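You operate a simulated robot arm through the tools that you are given. There is no shell and no other tool. Be economical: measure what you need, move in short steps, check, and stop when the job is done.

Carry out the task below with a simulated robot arm. There is one attempt and no reset: what you move stays moved.

TASK
Pull the top drawer of the dark chest open.
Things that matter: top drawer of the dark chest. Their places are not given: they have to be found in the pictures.

It is judged by the outcome, as a careful person would: the job done as asked, and still so three seconds after it is handed in. It fails if anything else is knocked over, pushed out of place, dropped, spilled or broken.

THE ROBOT
A 6-joint arm with a two-finger parallel gripper, fixed in place. Base frame: the origin is at the foot of the arm, x ahead of it, y to its left, z up. Lengths are in m, angles in degrees, forces in N, time in s.
With the tool pointing down near the work surface it reaches from about 0.18 to 0.62 m from the base axis. Its first joint turns from -66.0 to 66.0 degrees. Payload 2.7 kg.
Tool frame: the origin (TCP) lies between the finger pads and is the grasp point; the fingertips stand 0.023 m ahead of it; z points along the fingers, y is the line along which they close. The gripper opens to 0.094 m. The fingers are 0.038 m wide and 0.01 m thick; the gripper's body (0.054 by 0.096 m) begins 0.039 m behind the TCP.
Orientation is told as [roll, pitch, yaw] about the base's x, y, z axes, in that order, counted from this pose: with the fingers straight down and closing along the base's y, the tool's x points along the base's -x, its y along +y and its z along -z.

THE INTERFACE
- The arm moves only by the tool send_rows. Its argument "steps" is a list of rows, each an object (a shift or turn left out is 0, a gripper value left out holds the last) with "offset": the shift along the tool's x, y, z in mm, a list of three; "rot": the turn, a rotation vector about the tool's x, y, z in degrees, a list of three; "grip": the closure, from 0 (fully open) to 1 (shut). In form: [{"offset": [x, y, z], "rot": [rx, ry, rz], "grip": grip}, ...]. A call has 1 to 8 rows; each row is the pose to reach, as a shift and turn from the pose commanded when the call began, along the tool's axes at that moment. A row lasts 0.2 s, in which the tool goes at most 0.05 m and 8.6 degrees; a call with a longer step from one row to the next is refused whole, and so is a gripper value outside its range. A pose out of reach is approached as far as the arm can. The call stops where the force on the tool passes 40 N (or 10 N more than at its start, if that is more) or the arm is blocked; 0.2 s more then pass. The fingers move at their own pace (about 0.045 m/s each) and stop on an object; they squeeze with about 34 N. The grip force told is the motor's: it shows also when the fingers shut on nothing. Time passes only in rows, and 0.2 s behind the last, so rows that repeat a pose let the fingers close. It gives the time, the measured TCP pose, the force on the tool (base axes), the opening and the grip force at its end, in the units of the frame above (readings bear some noise), and new pictures: "views" is both (left out), scene, wrist or none.
- Cameras (640 x 400 px; columns grow to the right, rows downward): "scene" is fixed at [0.0487, -0.4175, 1.3956]; the picture's right is [0.88, -0.48, 0.00], its down [-0.30, -0.56, -0.77] and it looks along [0.37, 0.68, -0.63] (base axes); focal length 318 px, centre (320, 200). "wrist" rides on the gripper at [-0.039, 0, -0.044] in the tool frame; the picture's right is [0.00, -1.00, 0.00], its down [0.97, 0.00, -0.24] and it looks along [0.24, 0.00, 0.97] (tool axes); focal length 218 px, centre (320, 200).
- point_at(camera, pixels): for up to 12 pixels [column, row] of the newest picture of that camera ("zoom" is the newest enlarged one), the place [x, y, z] in the base frame of the surface seen there, good to about 0.002 m, but the place of the scene camera against the robot may be out by one fixed shift of up to 0.018 m in any direction. No time passes.
- enlarge(camera, box): a new picture of the part [left, top, right, bottom] of that camera's present view, enlarged. No time passes.
- job_done(): hands the job in; it is judged then, once.

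Work in short steps. Measure before you move; look again where a grasp or a placing could have gone wrong, and mend it. You have 60 turns and 120 pictures in all, the two below and enlarged ones among them. Open the gripper and draw the arm clear of the work before you hand the job in, unless the task says otherwise; then end with one line.

The tools are called after "Call:" as name(argument=value, ...) on one line, values as JSON. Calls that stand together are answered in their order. send_rows: Moves the arm, as the interface text tells. Its arguments: {"type":"object","properties":{"steps":{"type":"array"},"views":{"type":"string","enum":["both","scene","wrist","none"]}},"required":["steps"]} The other tools are called the same way: point_at (camera, pixels) gives the place of the surface under pixels of a picture; enlarge (camera, box) takes an enlarged picture of a part of a camera's view; job_done () hands the job in.

At the start:

```text
t: 0.0
tcp_pos: [0.3073, 0.131, 0.986]
tcp_rot: [0.1, 0.0, 0.0]
force: [-0.1, -0.4, -0.2]
finger_gap: 0.0941
gripper_force: 0.0
```

scene: 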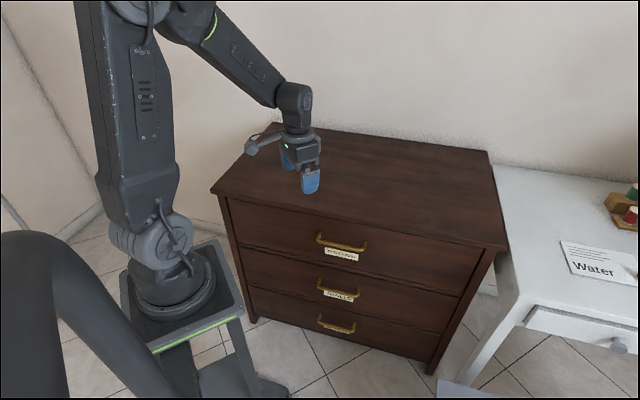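
wrist: 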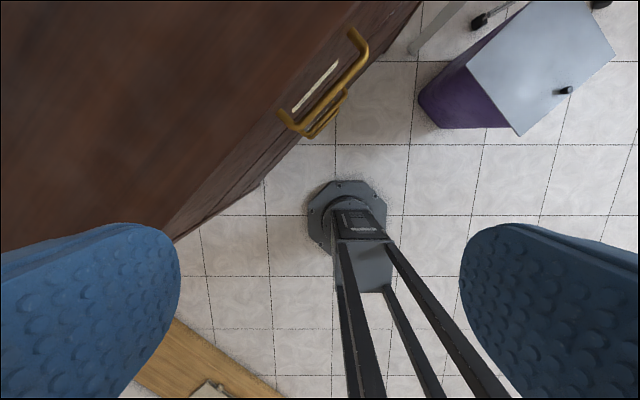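

The dark chest's top drawer has a brass handle near (342,243) in the scene picture. I enlarge and measure it.

Call:
enlarge(camera="scene", box=[290, 215, 400, 284])

Call:
point_at(camera="scene", pixels=[[320, 237], [342, 246], [364, 247], [260, 215], [450, 262], [240, 230], [480, 270], [213, 190], [505, 247], [342, 235], [330, 283], [341, 255]])

Call:
point_at(camera="wrist", pixels=[[352, 32], [366, 45], [355, 75], [330, 103], [305, 130], [284, 112], [315, 88], [240, 150], [300, 60], [150, 150], [380, 10], [290, 125]])

```text
5.80 times, centred on (345, 250) of scene
```

zoom: 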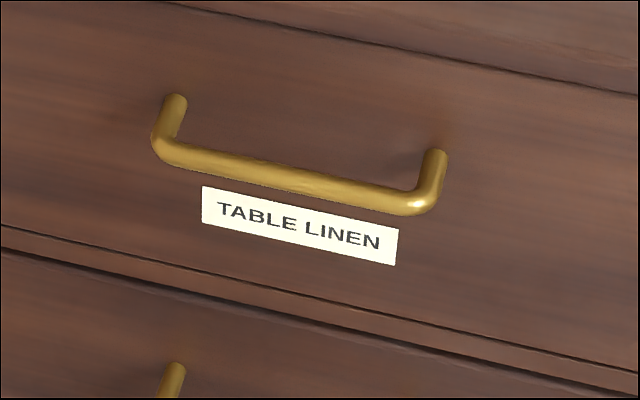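

```text
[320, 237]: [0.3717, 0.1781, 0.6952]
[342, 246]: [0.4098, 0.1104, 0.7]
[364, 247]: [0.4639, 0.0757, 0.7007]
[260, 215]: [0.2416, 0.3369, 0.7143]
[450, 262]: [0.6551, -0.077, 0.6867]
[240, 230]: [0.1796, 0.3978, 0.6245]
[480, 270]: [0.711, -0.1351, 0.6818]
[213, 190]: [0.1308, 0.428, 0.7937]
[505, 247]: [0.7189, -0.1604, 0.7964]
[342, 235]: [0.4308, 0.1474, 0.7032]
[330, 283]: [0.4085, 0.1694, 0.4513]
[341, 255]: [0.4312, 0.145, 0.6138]
```

```text
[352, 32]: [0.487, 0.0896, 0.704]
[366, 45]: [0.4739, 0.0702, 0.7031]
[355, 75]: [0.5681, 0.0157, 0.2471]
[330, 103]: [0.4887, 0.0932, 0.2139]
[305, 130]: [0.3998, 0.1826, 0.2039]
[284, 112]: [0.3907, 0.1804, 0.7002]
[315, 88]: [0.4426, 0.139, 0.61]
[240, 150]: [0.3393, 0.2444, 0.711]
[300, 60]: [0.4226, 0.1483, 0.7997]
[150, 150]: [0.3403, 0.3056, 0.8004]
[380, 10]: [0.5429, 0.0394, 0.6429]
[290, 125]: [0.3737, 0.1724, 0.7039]
```

The drawer front runs at about 45° in plan. I measure the bar itself more precisely through the wrist camera, which has no fixed shift.

Call:
enlarge(camera="wrist", box=[250, 10, 410, 150])

Call:
point_at(camera="scene", pixels=[[330, 245], [336, 246], [348, 248], [354, 249], [360, 249], [319, 239]])

```text
2.86 times, centred on (330, 80) of wrist
```

zoom: 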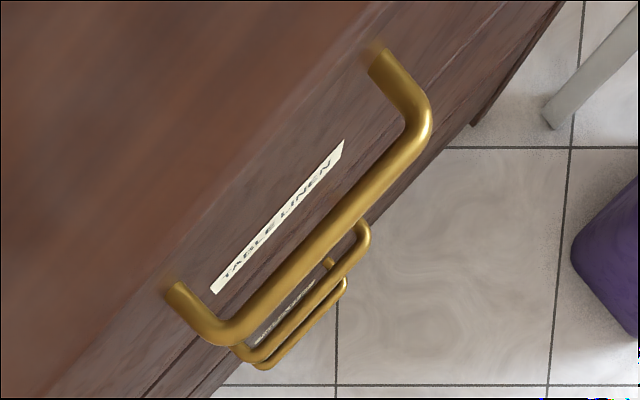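

```text
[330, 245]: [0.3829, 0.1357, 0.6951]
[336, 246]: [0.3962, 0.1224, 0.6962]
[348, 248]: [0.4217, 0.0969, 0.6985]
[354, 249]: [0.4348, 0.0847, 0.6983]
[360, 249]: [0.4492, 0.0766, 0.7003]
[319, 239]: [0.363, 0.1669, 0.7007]
```

Call:
point_at(camera="zoom", pixels=[[425, 125], [395, 170], [340, 230], [300, 270], [265, 310], [230, 338], [180, 295], [380, 65], [300, 220], [120, 320], [240, 60], [410, 80]])

```text
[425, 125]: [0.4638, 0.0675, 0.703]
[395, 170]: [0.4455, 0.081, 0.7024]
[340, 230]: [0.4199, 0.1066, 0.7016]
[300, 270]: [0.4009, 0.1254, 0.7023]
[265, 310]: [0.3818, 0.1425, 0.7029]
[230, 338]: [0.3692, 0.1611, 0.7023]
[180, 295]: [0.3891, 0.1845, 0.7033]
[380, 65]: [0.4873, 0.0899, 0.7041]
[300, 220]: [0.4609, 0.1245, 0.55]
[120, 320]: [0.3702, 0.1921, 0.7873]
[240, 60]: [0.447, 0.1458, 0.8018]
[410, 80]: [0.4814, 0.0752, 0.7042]
```

The bar centre is about (0.412, 0.113, 0.697), and the pull direction is (-0.71, -0.71, 0). I first back off in front of the drawer while turning 45° about the vertical.

Call:
send_rows(steps=[{"offset": [-3, -17, 14], "rot": [0, 0, 7.5]}, {"offset": [-7, -34, 28], "rot": [0, 0, 15]}, {"offset": [-10, -51, 43], "rot": [0, 0, 22.5]}, {"offset": [-13, -68, 57], "rot": [0, 0, 30]}, {"offset": [-17, -85, 71], "rot": [0, 0, 37.5]}, {"offset": [-20, -102, 86], "rot": [0, 0, 45]}, {"offset": [-20, -102, 86], "rot": [0, 0, 45]}], views="scene")

```text
t: 1.6
tcp_pos: [0.3277, 0.0266, 0.8997]
tcp_rot: [0.0, 0.1, -45.1]
force: [-0.1, -0.1, 1.6]
finger_gap: 0.0941
gripper_force: 0.0
```

scene: 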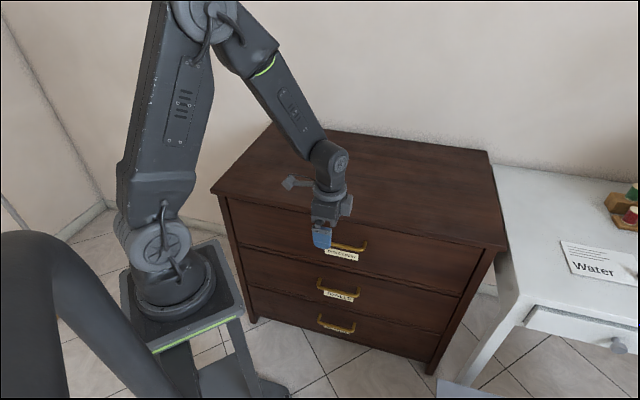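

The turn went as planned. Next I tilt the tool 50° toward the drawer, lowering it while partly closing the fingers.

Call:
send_rows(steps=[{"offset": [0, 0, 12], "rot": [-7, 0, 0], "grip": 0.6}, {"offset": [0, 0, 25], "rot": [-14, 0, 0]}, {"offset": [0, 0, 40], "rot": [-21, 0, 0]}, {"offset": [0, 0, 55], "rot": [-28, 0, 0]}, {"offset": [0, 0, 70], "rot": [-35, 0, 0]}, {"offset": [0, 0, 85], "rot": [-42, 0, 0]}, {"offset": [0, 0, 100], "rot": [-50, 0, 0]}, {"offset": [0, 0, 100], "rot": [-50, 0, 0]}])

```text
t: 3.4
tcp_pos: [0.3267, 0.0269, 0.7991]
tcp_rot: [50.1, 0.0, -45.0]
force: [0.3, 0.4, -0.1]
finger_gap: 0.0376
gripper_force: 0.0
```

scene: 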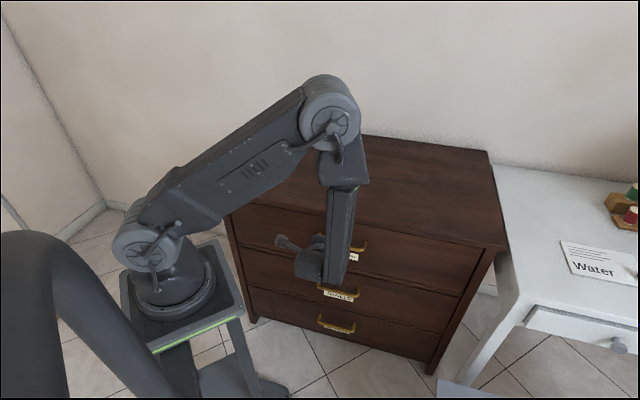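
wrist: 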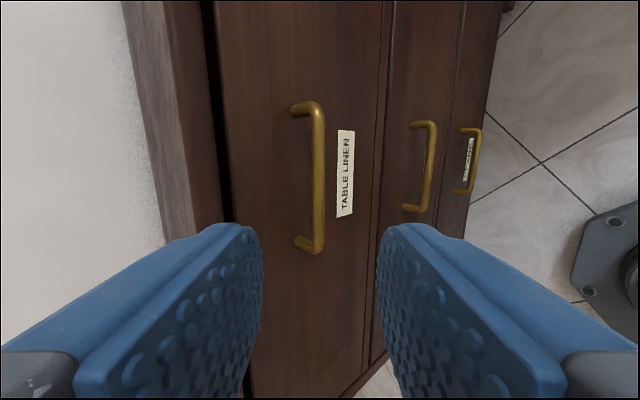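

The handle is in clear view at (318,180) in the wrist picture. I measure the bar again.

Call:
point_at(camera="wrist", pixels=[[318, 130], [318, 155], [318, 180], [318, 205], [318, 230], [323, 180], [313, 180], [270, 180], [214, 180], [190, 180], [298, 107], [298, 242]])

```text
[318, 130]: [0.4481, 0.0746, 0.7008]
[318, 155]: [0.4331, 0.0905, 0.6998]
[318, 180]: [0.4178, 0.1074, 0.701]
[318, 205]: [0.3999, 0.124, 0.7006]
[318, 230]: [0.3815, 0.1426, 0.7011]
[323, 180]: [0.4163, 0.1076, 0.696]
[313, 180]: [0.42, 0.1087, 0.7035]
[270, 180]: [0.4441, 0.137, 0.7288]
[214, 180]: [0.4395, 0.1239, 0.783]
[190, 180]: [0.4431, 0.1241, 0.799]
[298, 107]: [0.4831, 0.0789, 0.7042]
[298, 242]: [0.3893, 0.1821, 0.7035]
```

The bar centre is at about (0.4165, 0.114, 0.698), nearly straight ahead along the tool. I narrow the fingers to about 26 mm, advance 110 mm, and look.

Call:
send_rows(steps=[{"offset": [-1, 1, 25], "grip": 0.72}, {"offset": [-2, 2, 50]}, {"offset": [-2, 3, 75]}, {"offset": [-2, 3, 95]}, {"offset": [-2, 3, 110]}, {"offset": [-2, 3, 110]}])

```text
t: 4.8
tcp_pos: [0.3894, 0.086, 0.732]
tcp_rot: [50.0, 0.1, -45.0]
force: [0.0, 0.4, 0.2]
finger_gap: 0.0264
gripper_force: 0.0
```

scene: 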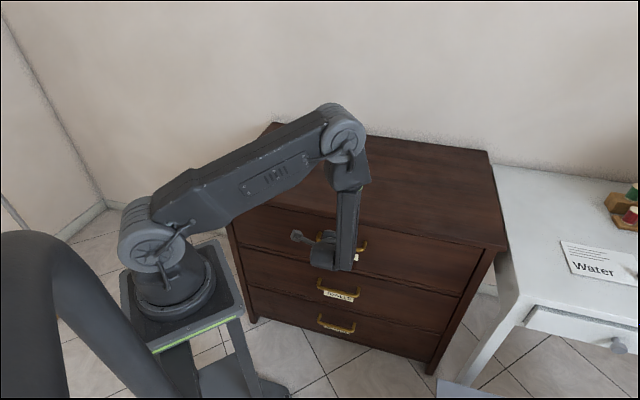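
wrist: 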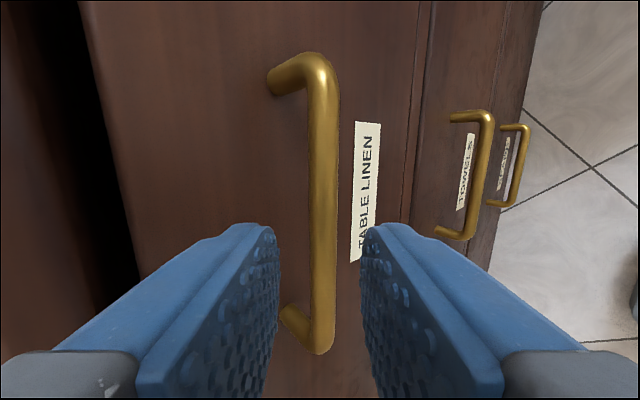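

The bar (column 322) lies midway between the fingers, at columns 278 and 363. I advance 44 mm more, then close.

Call:
send_rows(steps=[{"offset": [0, 0, 15]}, {"offset": [0, 0, 30]}, {"offset": [0, 0, 44]}, {"offset": [0, 0, 44]}])

Call:
send_rows(steps=[{"grip": 1}, {"grip": 1}, {"grip": 1}])

```text
t: 5.8
tcp_pos: [0.4134, 0.1105, 0.7034]
tcp_rot: [49.9, 0.2, -45.0]
force: [-0.1, -1.3, 0.3]
finger_gap: 0.0264
gripper_force: 0.0
```

scene: 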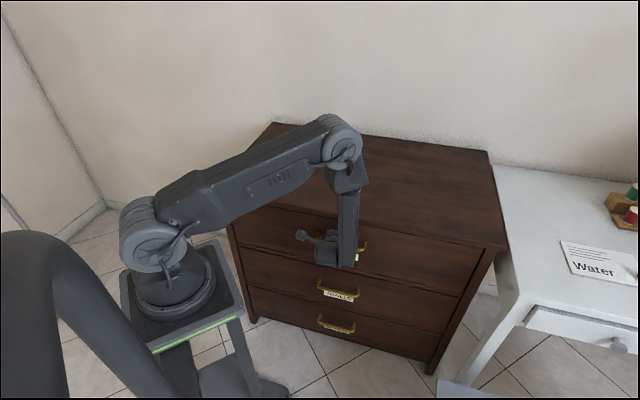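
wrist: 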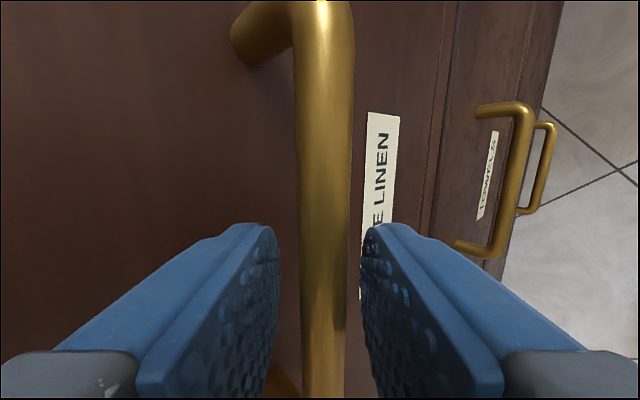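

```text
t: 6.6
tcp_pos: [0.4136, 0.1104, 0.7037]
tcp_rot: [49.9, -0.1, -45.0]
force: [2.0, -2.9, -12.6]
finger_gap: 0.0128
gripper_force: 45.0
```

scene: 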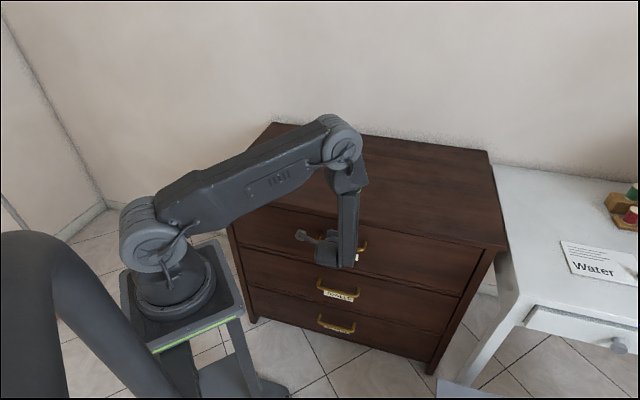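
wrist: 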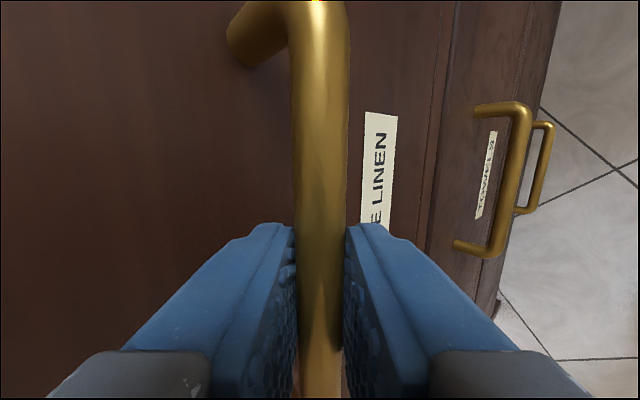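

The bar is gripped (12.8 mm gap, 45 N). I pull 40 mm along the drawer's outward normal.

Call:
send_rows(steps=[{"offset": [0, -6.4, -7.7]}, {"offset": [0, -12.9, -15.3]}, {"offset": [0, -19.3, -23]}, {"offset": [0, -25.7, -30.6]}], views="both")

```text
t: 7.6
tcp_pos: [0.3849, 0.0825, 0.7029]
tcp_rot: [49.8, 0.1, -45.0]
force: [0.0, 2.8, -26.7]
finger_gap: 0.0127
gripper_force: 45.5
```

scene: 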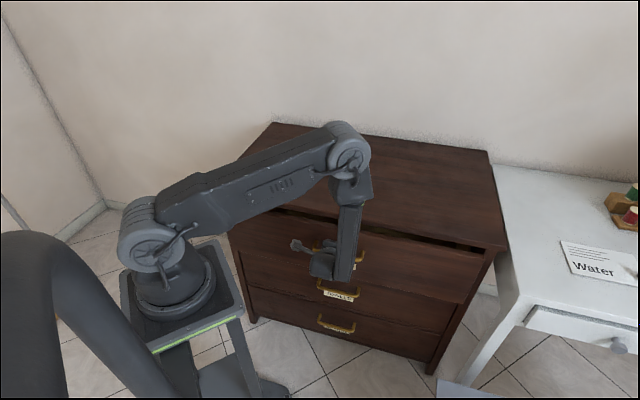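
wrist: 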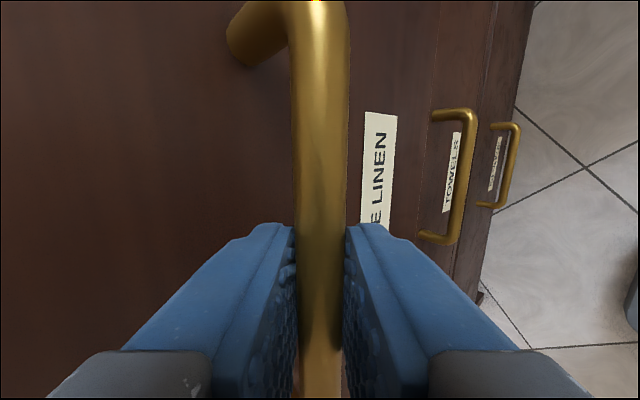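

The drawer follows. The downward force has grown to -26.7 N, so I pull 50 mm more with a 2 mm drop to relieve it.

Call:
send_rows(steps=[{"offset": [0, -1.5, 1.3]}, {"offset": [0, -9.5, -8.2]}, {"offset": [0, -17.5, -17.8]}, {"offset": [0, -25.6, -27.4]}, {"offset": [0, -33.6, -37]}], views="scene")

```text
t: 8.8
tcp_pos: [0.3495, 0.0469, 0.7032]
tcp_rot: [50.3, -0.1, -44.8]
force: [-5.1, 6.6, 31.7]
finger_gap: 0.013
gripper_force: 44.9
```

scene: 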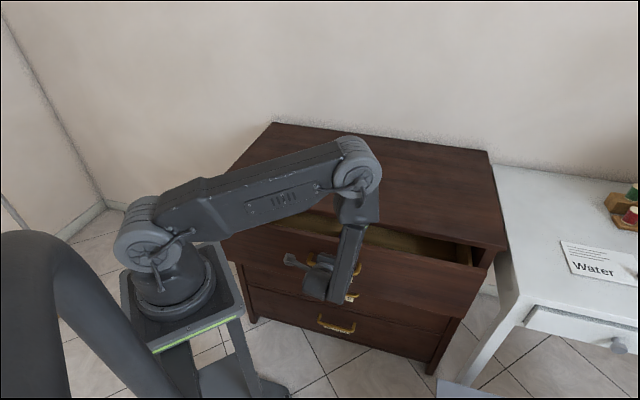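

It is open about 90 mm. I relieve 1 mm upward and pull 50 mm more.

Call:
send_rows(steps=[{"offset": [0, 0.8, -0.7]}, {"offset": [0, -7.2, -10.3]}, {"offset": [0, -15.3, -19.9]}, {"offset": [0, -23.3, -29.5]}, {"offset": [0, -31.3, -39]}], views="scene")

```text
t: 10.0
tcp_pos: [0.314, 0.0109, 0.7029]
tcp_rot: [50.1, 0.0, -45.1]
force: [-0.9, 1.9, 22.6]
finger_gap: 0.0128
gripper_force: 45.3
```

scene: 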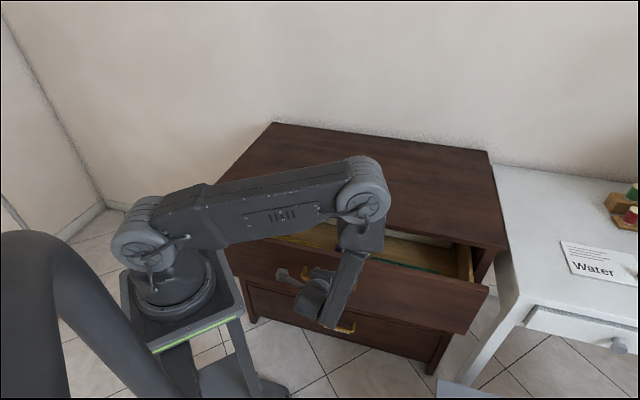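

Open about 140 mm and moving freely. I pull another 40 mm, so that it is clearly open.

Call:
send_rows(steps=[{"offset": [0, 0.5, -0.4]}, {"offset": [0, -5.9, -8]}, {"offset": [0, -12.4, -15.7]}, {"offset": [0, -18.8, -23.4]}, {"offset": [0, -25.2, -31]}], views="scene")

```text
t: 11.2
tcp_pos: [0.2873, -0.0158, 0.7031]
tcp_rot: [49.9, 0.0, -45.0]
force: [4.4, -1.1, -2.2]
finger_gap: 0.0127
gripper_force: 44.9
```

scene: 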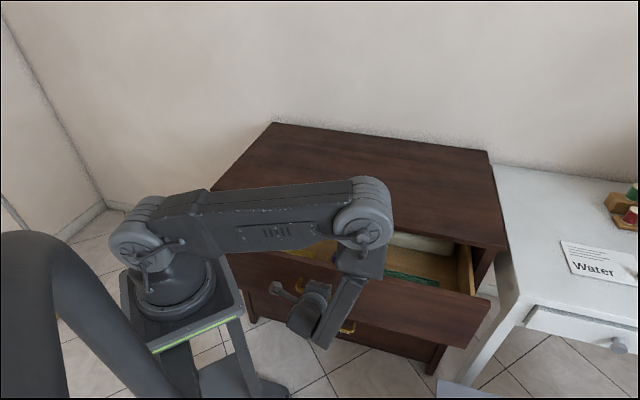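

The drawer is open about 180 mm, with linens visible inside. I release and slip the fingers back off the bar.

Call:
send_rows(steps=[{"grip": 0.7}, {"grip": 0.7}, {"grip": 0.7}, {"offset": [0, 0, -12]}, {"offset": [0, 0, -24]}, {"offset": [0, 0, -36]}, {"offset": [0, 0, -48]}])

```text
t: 12.8
tcp_pos: [0.2599, -0.0424, 0.7342]
tcp_rot: [49.9, 0.1, -45.0]
force: [0.1, -0.1, -0.7]
finger_gap: 0.0281
gripper_force: 0.0
```

scene: 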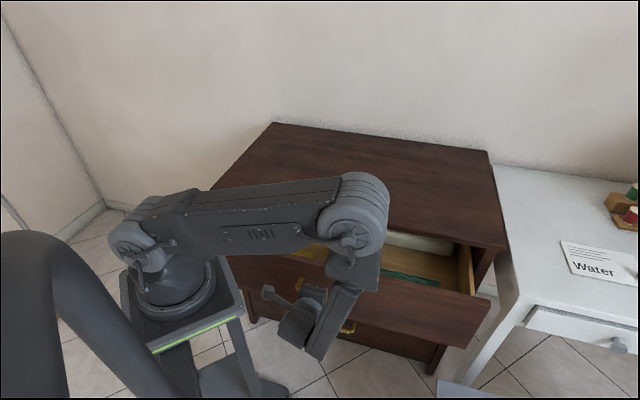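
wrist: 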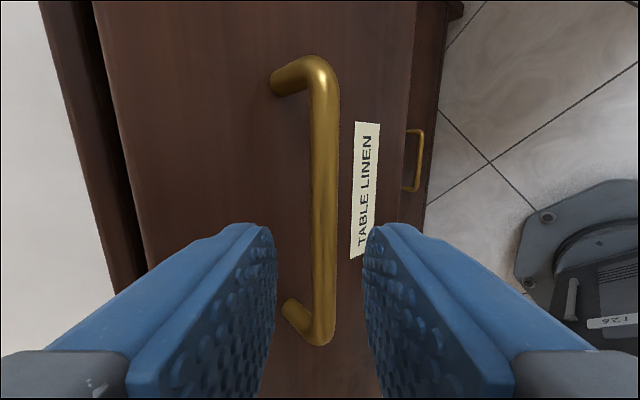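

The fingers are clear of the bar. I raise straight up 150 mm and open the gripper fully.

Call:
send_rows(steps=[{"offset": [0, 19, -16]}, {"offset": [0, 38, -32]}, {"offset": [0, 57, -48]}, {"offset": [0, 77, -64], "grip": 0}, {"offset": [0, 96, -80]}, {"offset": [0, 115, -96]}, {"offset": [0, 115, -96]}, {"offset": [0, 115, -96]}])

```text
t: 14.6
tcp_pos: [0.2586, -0.0419, 0.8836]
tcp_rot: [50.0, 0.2, -45.0]
force: [-0.8, -0.3, -0.4]
finger_gap: 0.0939
gripper_force: 0.0
```

scene: 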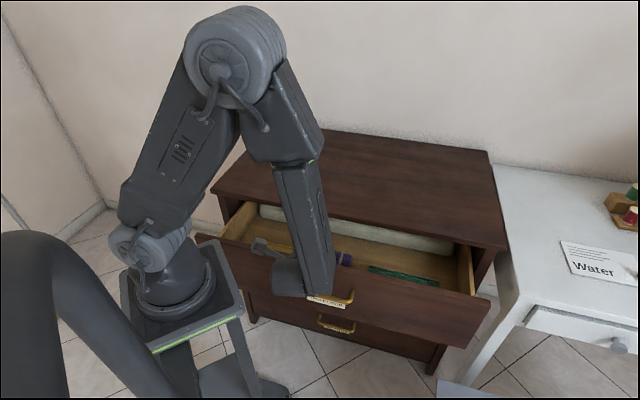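
wrist: 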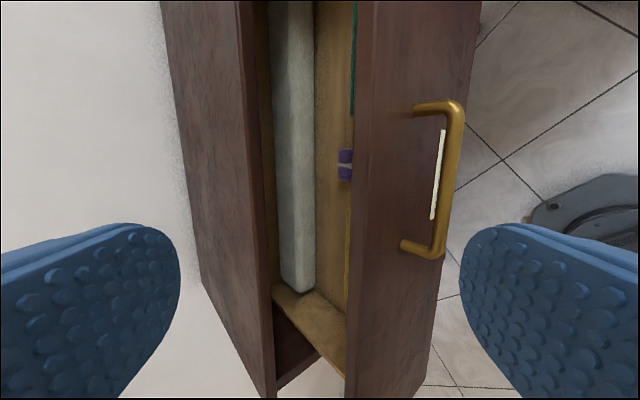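

The top drawer stands wide open and the arm is clear of it with the gripper open.

Call:
job_done()

```text
The job is handed in.
```

The top drawer of the dark chest is open by about 180 mm, and I saw nothing else moved; the gripper is open and the arm is clear of the drawer.
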